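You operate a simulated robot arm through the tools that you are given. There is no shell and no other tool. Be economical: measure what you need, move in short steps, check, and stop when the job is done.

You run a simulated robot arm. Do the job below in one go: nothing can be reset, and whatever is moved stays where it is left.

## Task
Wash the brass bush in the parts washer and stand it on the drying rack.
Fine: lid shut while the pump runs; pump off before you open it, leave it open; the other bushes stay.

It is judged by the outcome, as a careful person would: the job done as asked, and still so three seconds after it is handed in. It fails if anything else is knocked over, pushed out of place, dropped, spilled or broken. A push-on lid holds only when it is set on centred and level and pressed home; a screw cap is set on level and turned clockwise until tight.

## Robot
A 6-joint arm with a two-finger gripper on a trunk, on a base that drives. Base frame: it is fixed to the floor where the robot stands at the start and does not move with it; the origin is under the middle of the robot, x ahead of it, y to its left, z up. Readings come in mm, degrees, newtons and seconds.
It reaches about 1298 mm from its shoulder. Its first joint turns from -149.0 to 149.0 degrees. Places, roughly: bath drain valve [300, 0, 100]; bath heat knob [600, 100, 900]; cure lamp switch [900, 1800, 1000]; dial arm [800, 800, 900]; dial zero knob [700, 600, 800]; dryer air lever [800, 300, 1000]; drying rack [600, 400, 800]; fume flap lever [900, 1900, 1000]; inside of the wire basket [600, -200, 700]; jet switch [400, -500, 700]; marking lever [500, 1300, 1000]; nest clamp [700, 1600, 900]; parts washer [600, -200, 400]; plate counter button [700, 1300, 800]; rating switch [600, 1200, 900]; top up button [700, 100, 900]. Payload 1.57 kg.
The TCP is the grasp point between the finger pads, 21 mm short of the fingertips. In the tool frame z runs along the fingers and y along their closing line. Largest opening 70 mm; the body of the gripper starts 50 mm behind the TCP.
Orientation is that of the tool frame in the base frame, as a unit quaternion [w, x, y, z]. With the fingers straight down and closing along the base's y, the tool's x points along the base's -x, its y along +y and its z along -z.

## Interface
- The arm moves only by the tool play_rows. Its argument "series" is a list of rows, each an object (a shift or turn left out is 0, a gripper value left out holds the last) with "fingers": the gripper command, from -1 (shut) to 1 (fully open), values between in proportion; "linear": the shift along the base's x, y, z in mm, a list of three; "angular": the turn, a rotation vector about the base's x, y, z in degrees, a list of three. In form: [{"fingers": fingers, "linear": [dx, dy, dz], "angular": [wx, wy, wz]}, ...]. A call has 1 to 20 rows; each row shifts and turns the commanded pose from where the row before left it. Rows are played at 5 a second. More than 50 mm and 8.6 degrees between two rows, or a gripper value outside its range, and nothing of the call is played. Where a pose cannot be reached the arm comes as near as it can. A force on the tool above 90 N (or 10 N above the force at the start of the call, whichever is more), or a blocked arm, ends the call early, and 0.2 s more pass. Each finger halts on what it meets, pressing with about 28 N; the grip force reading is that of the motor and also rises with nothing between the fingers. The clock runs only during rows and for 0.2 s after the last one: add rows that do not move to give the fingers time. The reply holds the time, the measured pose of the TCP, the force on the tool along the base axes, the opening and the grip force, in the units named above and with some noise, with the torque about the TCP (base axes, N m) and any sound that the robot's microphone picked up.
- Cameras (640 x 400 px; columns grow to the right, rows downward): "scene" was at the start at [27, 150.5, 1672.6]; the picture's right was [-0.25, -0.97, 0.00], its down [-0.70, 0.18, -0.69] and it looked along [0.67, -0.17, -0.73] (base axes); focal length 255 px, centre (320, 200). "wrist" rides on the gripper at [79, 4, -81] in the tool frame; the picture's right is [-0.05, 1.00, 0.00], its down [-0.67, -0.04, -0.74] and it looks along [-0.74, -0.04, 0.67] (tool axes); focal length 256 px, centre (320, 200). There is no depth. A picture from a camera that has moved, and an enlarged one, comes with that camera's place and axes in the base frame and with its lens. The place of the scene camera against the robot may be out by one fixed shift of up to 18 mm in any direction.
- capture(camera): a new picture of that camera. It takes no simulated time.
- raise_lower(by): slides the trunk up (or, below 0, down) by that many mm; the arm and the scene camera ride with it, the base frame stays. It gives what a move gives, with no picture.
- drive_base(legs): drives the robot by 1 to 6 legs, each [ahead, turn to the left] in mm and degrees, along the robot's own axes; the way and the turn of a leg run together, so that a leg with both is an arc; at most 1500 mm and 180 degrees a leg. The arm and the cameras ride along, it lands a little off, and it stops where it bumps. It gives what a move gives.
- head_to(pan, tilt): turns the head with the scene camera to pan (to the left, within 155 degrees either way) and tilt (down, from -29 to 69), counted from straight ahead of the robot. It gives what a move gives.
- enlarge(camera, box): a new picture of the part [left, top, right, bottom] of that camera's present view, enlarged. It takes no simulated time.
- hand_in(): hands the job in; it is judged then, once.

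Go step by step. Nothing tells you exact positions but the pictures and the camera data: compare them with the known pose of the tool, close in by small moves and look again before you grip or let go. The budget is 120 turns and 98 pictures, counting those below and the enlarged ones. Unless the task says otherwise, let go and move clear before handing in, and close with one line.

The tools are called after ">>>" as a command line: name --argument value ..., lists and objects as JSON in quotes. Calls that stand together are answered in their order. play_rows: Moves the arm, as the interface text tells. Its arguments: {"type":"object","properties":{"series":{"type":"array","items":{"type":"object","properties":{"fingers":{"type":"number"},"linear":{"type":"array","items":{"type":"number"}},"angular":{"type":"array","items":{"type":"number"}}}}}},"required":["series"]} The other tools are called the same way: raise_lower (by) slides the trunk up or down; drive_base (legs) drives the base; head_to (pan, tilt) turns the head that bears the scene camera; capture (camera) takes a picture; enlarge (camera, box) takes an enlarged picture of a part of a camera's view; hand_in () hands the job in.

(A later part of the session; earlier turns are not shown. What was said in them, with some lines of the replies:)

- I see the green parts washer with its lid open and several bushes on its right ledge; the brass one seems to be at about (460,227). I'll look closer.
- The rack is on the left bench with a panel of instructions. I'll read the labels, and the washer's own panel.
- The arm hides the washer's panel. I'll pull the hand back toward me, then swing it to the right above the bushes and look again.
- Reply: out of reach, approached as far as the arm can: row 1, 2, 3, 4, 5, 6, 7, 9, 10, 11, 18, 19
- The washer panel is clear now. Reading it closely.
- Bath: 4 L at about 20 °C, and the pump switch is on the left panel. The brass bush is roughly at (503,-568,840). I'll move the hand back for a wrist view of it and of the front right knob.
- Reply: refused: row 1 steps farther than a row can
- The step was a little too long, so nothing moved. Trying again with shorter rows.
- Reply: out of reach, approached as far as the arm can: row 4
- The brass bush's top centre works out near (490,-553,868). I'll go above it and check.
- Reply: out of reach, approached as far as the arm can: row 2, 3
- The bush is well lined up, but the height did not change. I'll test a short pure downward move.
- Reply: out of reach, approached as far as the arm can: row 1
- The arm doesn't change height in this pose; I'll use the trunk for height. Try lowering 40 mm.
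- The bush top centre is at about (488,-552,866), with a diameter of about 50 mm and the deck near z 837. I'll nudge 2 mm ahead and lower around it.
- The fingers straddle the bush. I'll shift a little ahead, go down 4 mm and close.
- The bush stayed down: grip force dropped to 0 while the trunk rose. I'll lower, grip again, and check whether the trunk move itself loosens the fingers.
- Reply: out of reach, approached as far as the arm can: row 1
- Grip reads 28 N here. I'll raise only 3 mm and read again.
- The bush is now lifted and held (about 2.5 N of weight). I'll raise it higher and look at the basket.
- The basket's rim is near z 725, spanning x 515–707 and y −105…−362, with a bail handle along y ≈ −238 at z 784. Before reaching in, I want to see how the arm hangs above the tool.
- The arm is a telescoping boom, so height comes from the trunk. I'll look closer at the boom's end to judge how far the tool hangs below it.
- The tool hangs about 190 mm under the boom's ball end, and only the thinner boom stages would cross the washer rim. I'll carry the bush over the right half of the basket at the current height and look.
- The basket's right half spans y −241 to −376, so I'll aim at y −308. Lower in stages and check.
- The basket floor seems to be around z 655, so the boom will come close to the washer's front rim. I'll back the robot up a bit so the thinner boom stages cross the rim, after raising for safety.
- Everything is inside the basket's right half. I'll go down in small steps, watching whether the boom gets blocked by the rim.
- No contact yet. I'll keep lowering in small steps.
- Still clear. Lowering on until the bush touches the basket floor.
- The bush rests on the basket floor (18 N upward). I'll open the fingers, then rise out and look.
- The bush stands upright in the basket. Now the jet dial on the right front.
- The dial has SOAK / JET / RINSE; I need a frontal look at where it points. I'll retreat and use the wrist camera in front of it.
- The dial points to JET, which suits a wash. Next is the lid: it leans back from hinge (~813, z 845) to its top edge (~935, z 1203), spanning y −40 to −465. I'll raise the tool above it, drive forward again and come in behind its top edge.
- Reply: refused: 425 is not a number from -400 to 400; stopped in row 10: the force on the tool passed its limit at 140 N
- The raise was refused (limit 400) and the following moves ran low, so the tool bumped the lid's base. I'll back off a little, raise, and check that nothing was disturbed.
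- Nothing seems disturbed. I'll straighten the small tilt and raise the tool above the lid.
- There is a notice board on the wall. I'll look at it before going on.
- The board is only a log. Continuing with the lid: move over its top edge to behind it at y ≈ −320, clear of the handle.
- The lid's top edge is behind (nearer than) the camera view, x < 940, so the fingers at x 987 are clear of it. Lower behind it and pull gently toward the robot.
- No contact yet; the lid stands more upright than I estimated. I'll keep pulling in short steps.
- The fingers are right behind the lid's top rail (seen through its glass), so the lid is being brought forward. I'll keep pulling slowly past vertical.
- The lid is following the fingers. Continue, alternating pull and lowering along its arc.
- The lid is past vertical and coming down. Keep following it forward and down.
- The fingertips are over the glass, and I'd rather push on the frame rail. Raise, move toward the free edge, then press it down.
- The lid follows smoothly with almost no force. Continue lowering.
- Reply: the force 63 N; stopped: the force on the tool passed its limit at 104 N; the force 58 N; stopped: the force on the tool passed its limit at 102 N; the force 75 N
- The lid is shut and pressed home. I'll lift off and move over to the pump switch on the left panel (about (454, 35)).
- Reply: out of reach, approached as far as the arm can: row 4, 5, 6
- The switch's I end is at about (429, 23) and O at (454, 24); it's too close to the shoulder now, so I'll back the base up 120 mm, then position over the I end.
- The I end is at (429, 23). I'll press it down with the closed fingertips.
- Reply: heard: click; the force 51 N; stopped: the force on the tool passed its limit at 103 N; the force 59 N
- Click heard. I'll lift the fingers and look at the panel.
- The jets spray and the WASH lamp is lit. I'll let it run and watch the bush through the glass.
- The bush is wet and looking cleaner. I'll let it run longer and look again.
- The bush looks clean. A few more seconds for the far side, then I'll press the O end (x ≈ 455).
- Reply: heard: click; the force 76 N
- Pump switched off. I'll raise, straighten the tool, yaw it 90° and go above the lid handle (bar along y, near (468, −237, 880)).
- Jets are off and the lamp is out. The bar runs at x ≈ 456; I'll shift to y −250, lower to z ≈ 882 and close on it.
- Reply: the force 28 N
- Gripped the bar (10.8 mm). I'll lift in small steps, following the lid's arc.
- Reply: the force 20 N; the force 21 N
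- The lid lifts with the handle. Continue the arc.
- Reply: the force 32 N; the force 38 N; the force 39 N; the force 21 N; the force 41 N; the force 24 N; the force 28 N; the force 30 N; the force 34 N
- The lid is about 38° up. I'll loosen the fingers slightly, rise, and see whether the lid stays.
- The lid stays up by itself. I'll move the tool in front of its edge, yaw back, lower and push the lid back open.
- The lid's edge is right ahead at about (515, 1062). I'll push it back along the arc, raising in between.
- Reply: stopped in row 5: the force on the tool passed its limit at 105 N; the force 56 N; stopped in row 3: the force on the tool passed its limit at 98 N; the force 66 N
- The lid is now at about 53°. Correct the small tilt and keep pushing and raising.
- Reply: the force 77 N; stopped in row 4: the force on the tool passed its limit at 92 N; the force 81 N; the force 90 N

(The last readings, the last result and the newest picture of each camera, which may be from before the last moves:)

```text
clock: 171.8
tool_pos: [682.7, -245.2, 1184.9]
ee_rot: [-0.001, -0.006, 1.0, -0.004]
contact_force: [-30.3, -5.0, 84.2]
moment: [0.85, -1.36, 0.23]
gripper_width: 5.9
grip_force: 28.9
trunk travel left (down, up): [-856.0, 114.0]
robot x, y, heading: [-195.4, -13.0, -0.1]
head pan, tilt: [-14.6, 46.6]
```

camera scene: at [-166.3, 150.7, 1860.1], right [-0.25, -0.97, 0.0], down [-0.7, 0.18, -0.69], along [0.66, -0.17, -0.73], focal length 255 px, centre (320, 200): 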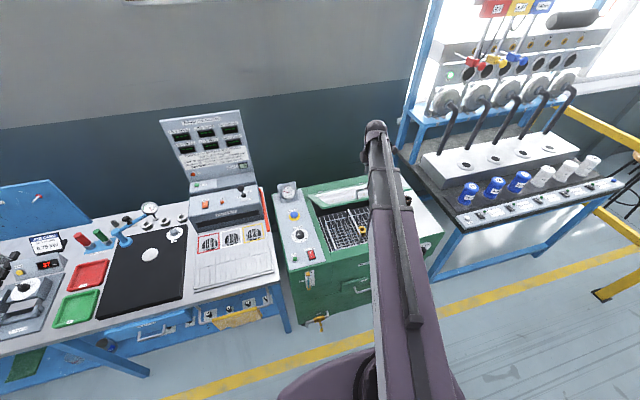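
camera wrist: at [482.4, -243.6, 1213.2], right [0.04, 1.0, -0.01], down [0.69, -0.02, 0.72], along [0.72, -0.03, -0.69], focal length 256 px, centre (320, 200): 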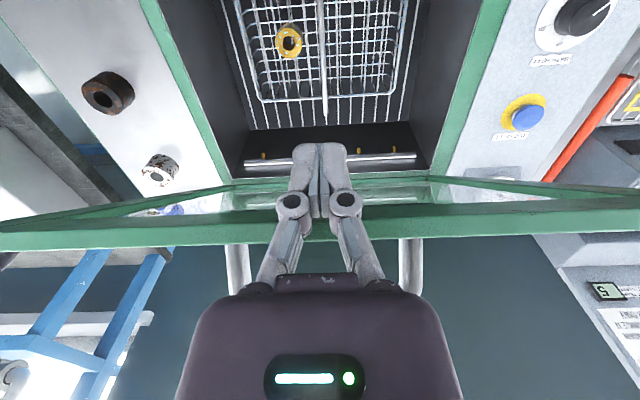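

The fingertips are riding on the lid's end face. I'll back off, go 50 mm lower and push on the inside of the rail.

>>> play_rows --series '[{"fingers": -1, "linear": [-20, 0, 0]}, {"linear": [-20, 0, 0]}, {"linear": [-10, 0, 0]}, {"linear": [0, 0, 0]}]'

>>> raise_lower --by -40

>>> play_rows --series '[{"fingers": -1, "linear": [15, 0, 0]}, {"linear": [15, 0, 0]}, {"linear": [15, 0, 0]}, {"linear": [15, 0, 0]}, {"linear": [15, 0, 0]}, {"linear": [15, 0, 0]}]'

>>> capture --camera "wrist"

```text
clock: 172.8
tool_pos: [647.4, -245.2, 1173.2]
ee_rot: [-0.005, -0.006, 1.0, -0.003]
contact_force: [0.2, 0.1, 0.1]
moment: [-0.02, 0.03, -0.02]
gripper_width: 0.1
grip_force: 28.6
trunk travel left (down, up): [-856.0, 114.0]
robot x, y, heading: [-192.9, -11.5, 0.2]
head pan, tilt: [-14.6, 46.6]
```

```text
clock: 173.6
tool_pos: [635.1, -247.2, 1143.6]
ee_rot: [-0.002, -0.006, 1.0, -0.004]
contact_force: [-35.5, -9.9, 71.6]
moment: [1.33, -3.01, 0.24]
gripper_width: 0.2
grip_force: 28.5
trunk travel left (down, up): [-816.0, 154.0]
robot x, y, heading: [-195.8, -11.0, 0.0]
head pan, tilt: [-14.6, 46.6]
```

```text
clock: 173.9
tool_pos: [632.3, -246.8, 1143.0]
ee_rot: [-0.004, -0.005, 1.0, -0.004]
contact_force: [-35.9, -5.7, 71.4]
moment: [1.08, -3.01, 0.31]
gripper_width: 0.3
grip_force: 28.5
trunk travel left (down, up): [-816.0, 154.0]
robot x, y, heading: [-190.4, -9.2, -0.1]
head pan, tilt: [-14.6, 46.6]
stopped in row 1: the force on the tool passed its limit at 95 N (the readings are from after the stop); the commanded pose is now the measured one
```

```text
7 pictures are left
camera wrist: at [554.9, -242.7, 1225.5], right [0.04, 1.0, -0.01], down [0.67, -0.02, 0.74], along [0.74, -0.04, -0.67], focal length 256 px, centre (320, 200)
```

wrist: 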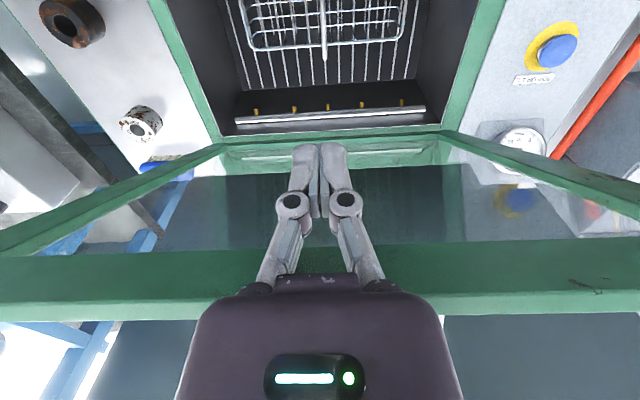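

The gripper body was sitting on the lid's top edge while the fingers are correctly in front of the rail. I'll raise ~35 mm so only the fingers touch the rail, and push.

>>> raise_lower --by 42

>>> play_rows --series '[{"fingers": -1, "linear": [15, 0, 0]}, {"linear": [15, 0, 0]}, {"linear": [15, 0, 0]}, {"linear": [15, 0, 0]}, {"linear": [15, 0, 0]}]'

>>> raise_lower --by 14

>>> play_rows --series '[{"fingers": -1, "linear": [15, 0, 0]}, {"linear": [15, 0, 0]}, {"linear": [15, 0, 0]}, {"linear": [15, 0, 0]}, {"linear": [15, 0, 0]}, {"linear": [15, 0, 0]}]'

```text
clock: 174.8
tool_pos: [649.3, -248.0, 1175.3]
ee_rot: [-0.005, -0.006, 1.0, -0.002]
contact_force: [0.2, 0.2, 0.0]
moment: [0.0, 0.04, 0.01]
gripper_width: 0.1
grip_force: 28.6
trunk travel left (down, up): [-858.0, 112.0]
robot x, y, heading: [-195.8, -8.2, -0.2]
head pan, tilt: [-14.6, 46.6]
```

```text
clock: 175.8
tool_pos: [686.7, -245.7, 1187.3]
ee_rot: [-0.006, -0.006, 1.0, -0.004]
contact_force: [-29.1, -6.2, 84.3]
moment: [0.8, -1.39, 0.59]
gripper_width: 6.2
grip_force: 29.0
trunk travel left (down, up): [-858.0, 112.0]
robot x, y, heading: [-193.4, -9.1, -0.1]
head pan, tilt: [-14.6, 46.6]
stopped in row 5: the force on the tool passed its limit at 96 N (the readings are from after the stop); the commanded pose is now the measured one
```

```text
clock: 176.4
tool_pos: [702.6, -244.7, 1192.1]
ee_rot: [-0.006, -0.006, 1.0, -0.003]
contact_force: [-4.6, 0.8, 19.0]
moment: [0.17, -0.26, 0.14]
gripper_width: 0.0
grip_force: 28.1
trunk travel left (down, up): [-872.0, 98.0]
robot x, y, heading: [-194.0, -10.4, 0.2]
head pan, tilt: [-14.6, 46.6]
```

```text
clock: 177.4
tool_pos: [746.0, -244.7, 1201.5]
ee_rot: [-0.004, -0.006, 1.0, -0.003]
contact_force: [-16.4, 4.3, 92.2]
moment: [0.47, -1.09, 0.18]
gripper_width: 6.2
grip_force: 28.6
trunk travel left (down, up): [-872.0, 98.0]
robot x, y, heading: [-196.7, -13.5, 0.3]
head pan, tilt: [-14.6, 46.6]
stopped in row 5: the force on the tool passed its limit at 93 N (the readings are from after the stop); the commanded pose is now the measured one
```

The edge is rubbing under the finger knuckles, so I'm a bit low. Raise ~22 mm and push on past vertical.

>>> raise_lower --by 24

>>> play_rows --series '[{"fingers": -1, "linear": [15, 0, 0]}, {"linear": [15, 0, 0]}, {"linear": [15, 0, 0]}, {"linear": [15, 0, 0]}, {"linear": [15, 0, 0]}, {"linear": [15, 0, 0]}]'

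>>> capture --camera "wrist"

```text
clock: 178.2
tool_pos: [758.0, -246.8, 1213.8]
ee_rot: [-0.008, -0.005, 1.0, -0.004]
contact_force: [-0.1, 0.6, -0.2]
moment: [0.02, -0.02, 0.0]
gripper_width: 0.0
grip_force: 28.7
trunk travel left (down, up): [-896.0, 74.0]
robot x, y, heading: [-196.6, -14.0, 0.2]
head pan, tilt: [-14.6, 46.6]
```

```text
clock: 179.6
tool_pos: [850.9, -247.8, 1214.0]
ee_rot: [-0.008, -0.005, 1.0, -0.003]
contact_force: [0.4, 0.3, 0.2]
moment: [0.04, -0.01, 0.0]
gripper_width: 0.0
grip_force: 28.5
trunk travel left (down, up): [-896.0, 74.0]
robot x, y, heading: [-194.2, -12.1, 0.0]
head pan, tilt: [-14.6, 46.6]
```

```text
6 pictures are left
camera wrist: at [773.7, -244.5, 1297.1], right [0.04, 1.0, -0.01], down [0.68, -0.02, 0.73], along [0.73, -0.04, -0.68], focal length 256 px, centre (320, 200)
```

wrist: 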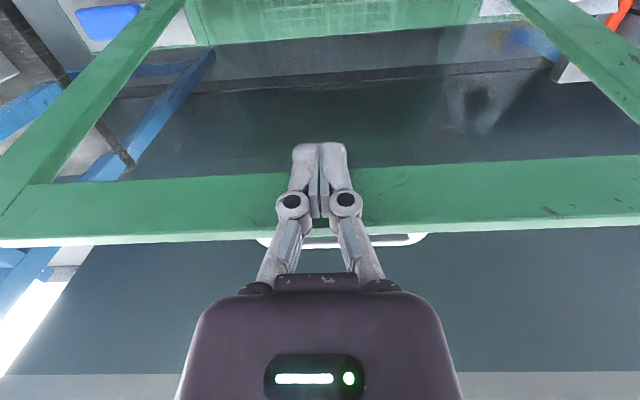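

The lid is past vertical and stays. I'll push slightly further for margin, then retreat over the bush (still at (617, −308)).

>>> play_rows --series '[{"fingers": -1, "linear": [15, 0, 0]}, {"linear": [15, 0, 0]}, {"linear": [0, 0, 0]}, {"linear": [-30, 0, 0]}, {"linear": [-38, -8, 0], "angular": [0, -0.9, 0]}, {"linear": [-38, -8, 0]}, {"linear": [-38, -8, 0]}, {"linear": [-38, -8, 0]}, {"linear": [-38, -8, 0]}, {"linear": [-38, -10, 0]}, {"fingers": 0.9, "linear": [-6, -10, 0]}, {"linear": [0, 0, 0]}, {"linear": [0, 0, 0]}]'

>>> raise_lower --by -300

>>> capture --camera "wrist"

```text
clock: 182.3
tool_pos: [616.3, -306.8, 1214.6]
ee_rot: [-0.001, -0.005, 1.0, -0.003]
contact_force: [0.2, 0.5, -0.5]
moment: [0.0, -0.01, 0.0]
gripper_width: 66.5
grip_force: 0.1
out of reach, approached as far as the arm can: row 5, 11
trunk travel left (down, up): [-896.0, 74.0]
robot x, y, heading: [-192.9, -10.6, -0.3]
head pan, tilt: [-14.6, 46.6]
```

```text
clock: 185.3
tool_pos: [614.9, -306.3, 913.6]
ee_rot: [0.0, -0.005, 1.0, -0.003]
contact_force: [-0.4, 0.8, 0.3]
moment: [0.01, -0.03, 0.02]
gripper_width: 66.3
grip_force: 0.2
trunk travel left (down, up): [-596.0, 374.0]
robot x, y, heading: [-195.6, -13.1, 0.2]
head pan, tilt: [-14.6, 46.6]
```

```text
5 pictures are left
camera wrist: at [537.3, -303.3, 996.1], right [0.04, 1.0, -0.01], down [0.67, -0.02, 0.74], along [0.74, -0.04, -0.67], focal length 256 px, centre (320, 200)
```

wrist: 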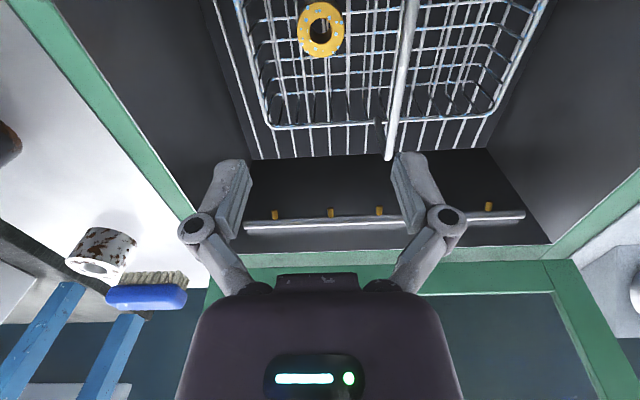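

The washed bush is clean and right below (615, −309). Shift 2 mm and lower onto it, then grip.

>>> play_rows --series '[{"fingers": 0.95, "linear": [1, -2, 0]}, {"linear": [0, 0, 0]}]'

>>> raise_lower --by -200

>>> raise_lower --by -28

>>> play_rows --series '[{"fingers": -1}, {}, {}, {}, {}]'

>>> raise_lower --by 5

>>> play_rows --series '[{"fingers": -1}, {}]'

```text
clock: 185.9
tool_pos: [616.5, -308.0, 914.0]
ee_rot: [-0.001, -0.005, 1.0, -0.002]
contact_force: [0.1, -0.3, 0.1]
moment: [0.02, -0.02, 0.01]
gripper_width: 68.1
grip_force: 0.0
trunk travel left (down, up): [-596.0, 374.0]
robot x, y, heading: [-193.4, -9.6, -0.1]
head pan, tilt: [-14.6, 46.6]
```

```text
clock: 188.1
tool_pos: [616.7, -309.1, 714.8]
ee_rot: [0.0, -0.005, 1.0, -0.002]
contact_force: [0.1, 0.1, -0.2]
moment: [0.0, -0.02, 0.0]
gripper_width: 68.3
grip_force: 0.0
trunk travel left (down, up): [-396.0, 574.0]
robot x, y, heading: [-190.6, -11.8, 0.1]
head pan, tilt: [-14.6, 46.6]
```

```text
clock: 188.8
tool_pos: [617.4, -308.4, 686.2]
ee_rot: [0.0, -0.005, 1.0, -0.002]
contact_force: [0.4, -0.3, -1.0]
moment: [-0.03, 0.03, -0.04]
gripper_width: 68.4
grip_force: 0.1
trunk travel left (down, up): [-368.0, 602.0]
robot x, y, heading: [-193.2, -10.3, -0.1]
head pan, tilt: [-14.6, 46.6]
```

```text
clock: 190.1
tool_pos: [616.2, -307.9, 687.8]
ee_rot: [0.0, -0.005, 1.0, -0.002]
contact_force: [-0.7, 2.7, 6.1]
moment: [-0.05, -0.07, 0.01]
gripper_width: 47.8
grip_force: 27.9
trunk travel left (down, up): [-368.0, 602.0]
robot x, y, heading: [-191.2, -10.1, 0.0]
head pan, tilt: [-14.6, 46.6]
```

```text
clock: 190.6
tool_pos: [616.8, -307.4, 692.0]
ee_rot: [0.0, -0.004, 1.0, -0.003]
contact_force: [0.2, -0.9, -2.4]
moment: [-0.01, 0.0, 0.0]
gripper_width: 47.6
grip_force: 27.7
trunk travel left (down, up): [-373.0, 597.0]
robot x, y, heading: [-192.2, -10.7, -0.1]
head pan, tilt: [-14.6, 46.6]
```

```text
clock: 191.2
tool_pos: [617.5, -308.8, 691.7]
ee_rot: [-0.001, -0.006, 1.0, -0.003]
contact_force: [0.3, -0.4, -2.6]
moment: [-0.01, 0.01, 0.01]
gripper_width: 47.6
grip_force: 28.7
trunk travel left (down, up): [-373.0, 597.0]
robot x, y, heading: [-195.4, -14.6, 0.0]
head pan, tilt: [-14.6, 46.6]
```

The bush is gripped and lifts freely. Raise it out and carry it over the washer's left panel to above the drying rack (~(500, 385)).

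>>> raise_lower --by 310

>>> play_rows --series '[{"fingers": -1, "linear": [-8, 46, 0]}, {"linear": [-8, 46, 0]}, {"linear": [-8, 46, 0]}, {"linear": [-8, 46, 0]}, {"linear": [-8, 46, 0]}, {"linear": [-8, 46, 0]}, {"linear": [-8, 46, 0]}, {"linear": [-8, 46, 0]}, {"linear": [-8, 46, 0]}, {"linear": [-8, 46, 0]}, {"linear": [-8, 46, 0]}, {"linear": [-8, 46, 0]}, {"linear": [-8, 46, 0]}, {"linear": [-8, 46, 0]}, {"linear": [-5, 46, 0]}, {"linear": [0, 0, 0]}, {"linear": [0, 0, 0]}]'

>>> capture --camera "wrist"

```text
clock: 194.3
tool_pos: [616.7, -308.2, 1001.0]
ee_rot: [0.0, -0.005, 1.0, -0.003]
contact_force: [0.0, 0.0, -3.5]
moment: [0.04, 0.03, 0.03]
gripper_width: 47.7
grip_force: 27.6
trunk travel left (down, up): [-683.0, 287.0]
robot x, y, heading: [-193.6, -9.1, -0.1]
head pan, tilt: [-14.6, 46.6]
```

```text
clock: 197.9
tool_pos: [501.5, 380.6, 1001.7]
ee_rot: [0.0, -0.005, 1.0, -0.003]
contact_force: [0.1, -0.8, -2.2]
moment: [0.01, -0.01, 0.04]
gripper_width: 47.5
grip_force: 28.4
out of reach, approached as far as the arm can: row 3, 15
trunk travel left (down, up): [-683.0, 287.0]
robot x, y, heading: [-197.2, -7.2, -0.0]
head pan, tilt: [-14.6, 46.6]
```

```text
4 pictures are left
camera wrist: at [423.1, 383.9, 1082.9], right [0.04, 1.0, -0.01], down [0.67, -0.02, 0.74], along [0.74, -0.04, -0.67], focal length 256 px, centre (320, 200)
```

wrist: 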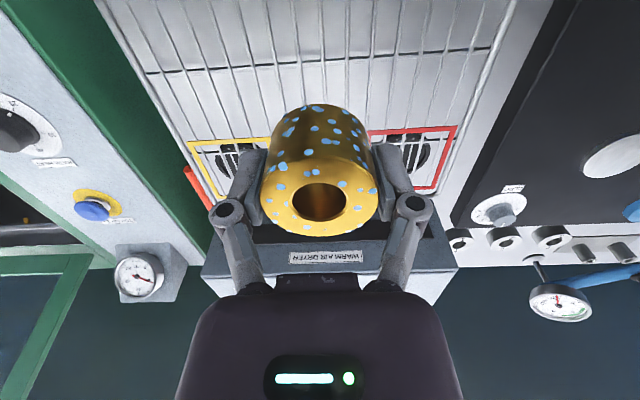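

>>> enlarge --camera "wrist" --box '[180, 0, 460, 110]'

```text
2.29 times, centred on (320, 55) of wrist
camera zoom: at [423.1, 383.9, 1082.9], right [0.04, 1.0, -0.01], down [0.67, -0.02, 0.74], along [0.74, -0.04, -0.67], focal length 585 px, centre (320, 531)
```

zoom: 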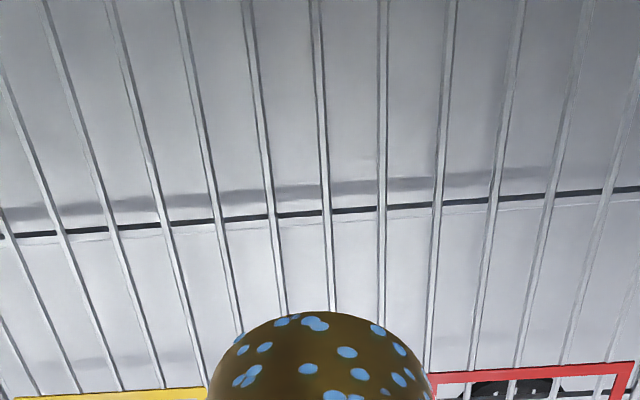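

Wires are about 21 mm apart; I'll centre the bush between two of them at y ≈ 390 and lower until contact.

>>> play_rows --series '[{"fingers": -1, "linear": [0, 10, 0]}, {"linear": [0, 0, 0]}, {"linear": [0, 0, 0]}]'

>>> raise_lower --by -100

>>> raise_lower --by -15

>>> capture --camera "wrist"

```text
clock: 198.7
tool_pos: [498.8, 390.2, 1001.4]
ee_rot: [0.0, -0.006, 1.0, -0.002]
contact_force: [0.1, 0.6, -1.4]
moment: [-0.02, 0.0, -0.05]
gripper_width: 47.7
grip_force: 27.8
trunk travel left (down, up): [-683.0, 287.0]
robot x, y, heading: [-194.7, -11.0, 0.1]
head pan, tilt: [-14.6, 46.6]
```

```text
clock: 200.0
tool_pos: [499.4, 389.7, 901.5]
ee_rot: [-0.001, -0.006, 1.0, -0.004]
contact_force: [-0.4, 0.2, -1.8]
moment: [0.02, -0.03, 0.01]
gripper_width: 47.3
grip_force: 27.8
trunk travel left (down, up): [-583.0, 387.0]
robot x, y, heading: [-193.0, -8.4, -0.1]
head pan, tilt: [-14.6, 46.6]
```

```text
clock: 200.6
tool_pos: [500.7, 390.1, 886.7]
ee_rot: [-0.001, -0.006, 1.0, -0.003]
contact_force: [-0.2, 0.0, -2.6]
moment: [-0.02, -0.02, 0.01]
gripper_width: 47.4
grip_force: 27.9
trunk travel left (down, up): [-568.0, 402.0]
robot x, y, heading: [-191.5, -8.8, 0.1]
head pan, tilt: [-14.6, 46.6]
```

```text
2 pictures are left
camera wrist: at [421.5, 393.7, 968.0], right [0.04, 1.0, -0.01], down [0.67, -0.02, 0.74], along [0.74, -0.04, -0.67], focal length 256 px, centre (320, 200)
```

wrist: 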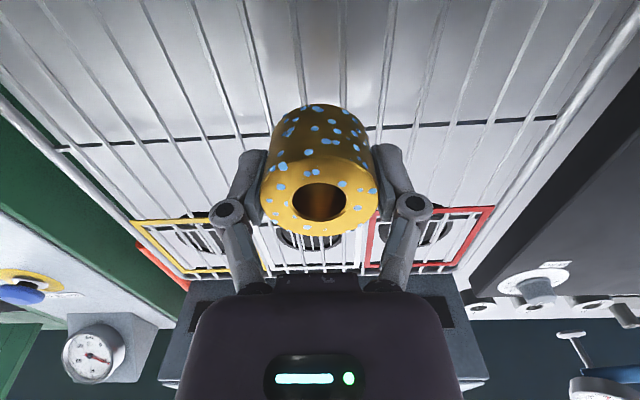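

>>> raise_lower --by -14

>>> raise_lower --by -6

>>> raise_lower --by -4

```text
clock: 201.2
tool_pos: [500.6, 389.8, 871.9]
ee_rot: [-0.001, -0.006, 1.0, -0.003]
contact_force: [0.3, -0.5, -2.7]
moment: [0.01, 0.01, 0.01]
gripper_width: 47.6
grip_force: 28.0
trunk travel left (down, up): [-554.0, 416.0]
robot x, y, heading: [-195.0, -11.6, 0.1]
head pan, tilt: [-14.6, 46.6]
```

```text
clock: 201.8
tool_pos: [499.9, 390.5, 865.5]
ee_rot: [-0.001, -0.005, 1.0, -0.003]
contact_force: [-0.3, -0.3, -2.9]
moment: [0.03, -0.01, 0.01]
gripper_width: 47.4
grip_force: 27.7
trunk travel left (down, up): [-548.0, 422.0]
robot x, y, heading: [-197.7, -9.9, -0.1]
head pan, tilt: [-14.6, 46.6]
```

```text
clock: 202.3
tool_pos: [499.4, 390.5, 862.0]
ee_rot: [0.0, -0.005, 1.0, -0.002]
contact_force: [-0.3, 0.6, -3.5]
moment: [-0.02, -0.01, -0.02]
gripper_width: 48.0
grip_force: 28.1
trunk travel left (down, up): [-544.0, 426.0]
robot x, y, heading: [-192.6, -11.9, -0.0]
head pan, tilt: [-14.6, 46.6]
```

No contact yet; continuing in 3 mm steps.

>>> raise_lower --by -3

>>> raise_lower --by -3

>>> raise_lower --by -3

```text
clock: 202.8
tool_pos: [499.8, 389.4, 859.6]
ee_rot: [0.0, -0.005, 1.0, -0.002]
contact_force: [0.7, -0.5, -2.0]
moment: [0.0, 0.0, 0.0]
gripper_width: 47.6
grip_force: 28.5
trunk travel left (down, up): [-541.0, 429.0]
robot x, y, heading: [-191.1, -10.6, -0.2]
head pan, tilt: [-14.6, 46.6]
```

```text
clock: 203.4
tool_pos: [500.4, 389.9, 855.8]
ee_rot: [-0.001, -0.005, 1.0, -0.002]
contact_force: [-0.7, -0.9, -2.2]
moment: [0.01, -0.01, -0.04]
gripper_width: 47.8
grip_force: 28.0
trunk travel left (down, up): [-538.0, 432.0]
robot x, y, heading: [-195.1, -9.8, 0.0]
head pan, tilt: [-14.6, 46.6]
```

```text
clock: 203.9
tool_pos: [500.0, 391.3, 853.5]
ee_rot: [0.0, -0.006, 1.0, -0.003]
contact_force: [3.0, 2.3, 8.2]
moment: [-0.07, 0.11, -0.01]
gripper_width: 47.8
grip_force: 28.1
trunk travel left (down, up): [-535.0, 435.0]
robot x, y, heading: [-196.3, -11.0, -0.2]
head pan, tilt: [-14.6, 46.6]
```

Contact with the rack (upward 8 N). Ease off 1 mm and open gently, then rise.

>>> raise_lower --by 1

>>> play_rows --series '[{"fingers": 0.45}, {"fingers": 0.6}, {"fingers": 0.8}, {"fingers": 0.9}, {}]'

>>> raise_lower --by 110

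>>> capture --camera "wrist"

```text
clock: 204.4
tool_pos: [499.5, 390.4, 853.7]
ee_rot: [-0.001, -0.005, 1.0, -0.003]
contact_force: [-0.1, -0.1, -2.4]
moment: [0.01, 0.04, -0.02]
gripper_width: 47.5
grip_force: 27.6
trunk travel left (down, up): [-536.0, 434.0]
robot x, y, heading: [-195.3, -9.4, -0.2]
head pan, tilt: [-14.6, 46.6]
```

```text
clock: 205.6
tool_pos: [499.9, 391.1, 854.7]
ee_rot: [0.0, -0.005, 1.0, -0.002]
contact_force: [-0.2, -0.1, -0.3]
moment: [0.01, -0.01, 0.02]
gripper_width: 66.5
grip_force: 0.1
trunk travel left (down, up): [-536.0, 434.0]
robot x, y, heading: [-196.8, -9.0, -0.1]
head pan, tilt: [-14.6, 46.6]
```

```text
clock: 207.0
tool_pos: [500.5, 389.8, 964.4]
ee_rot: [-0.001, -0.005, 1.0, -0.002]
contact_force: [-0.5, -0.3, -1.5]
moment: [-0.03, 0.02, -0.01]
gripper_width: 66.5
grip_force: 0.1
trunk travel left (down, up): [-646.0, 324.0]
robot x, y, heading: [-193.3, -7.9, 0.1]
head pan, tilt: [-14.6, 46.6]
```

```text
1 pictures are left
camera wrist: at [421.5, 393.7, 1046.0], right [0.04, 1.0, -0.01], down [0.67, -0.02, 0.74], along [0.74, -0.04, -0.67], focal length 256 px, centre (320, 200)
```

wrist: 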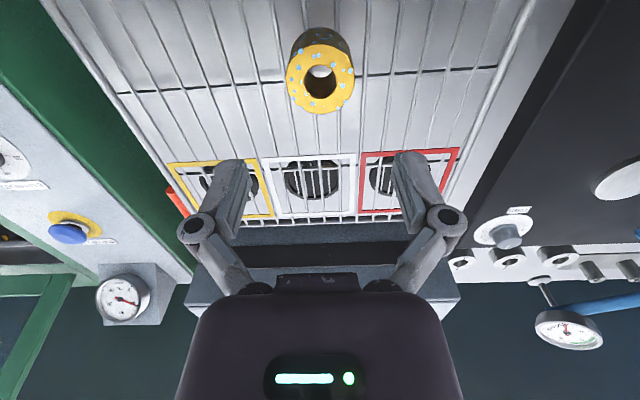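

The bush stands clean on the rack. A last look at the whole scene, mainly the open lid.

>>> capture --camera "scene"

```text
0 pictures are left
camera scene: at [-167.4, 150.9, 1637.1], right [-0.25, -0.97, 0.0], down [-0.7, 0.18, -0.69], along [0.66, -0.17, -0.73], focal length 255 px, centre (320, 200)
```

scene: 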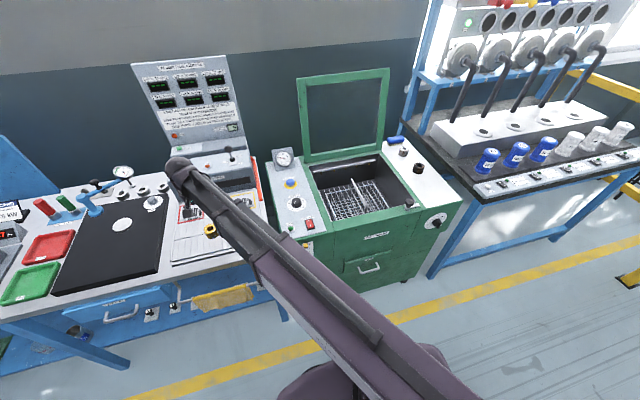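

The lid stands open, the pump is off, the other bushes are in place, and the washed brass bush stands on the rack. Handing in.

>>> hand_in

```text
The job is handed in.
```

The brass bush is washed and standing on the drying rack. The pump is off, the washer lid is open, and the other two bushes are where they were.
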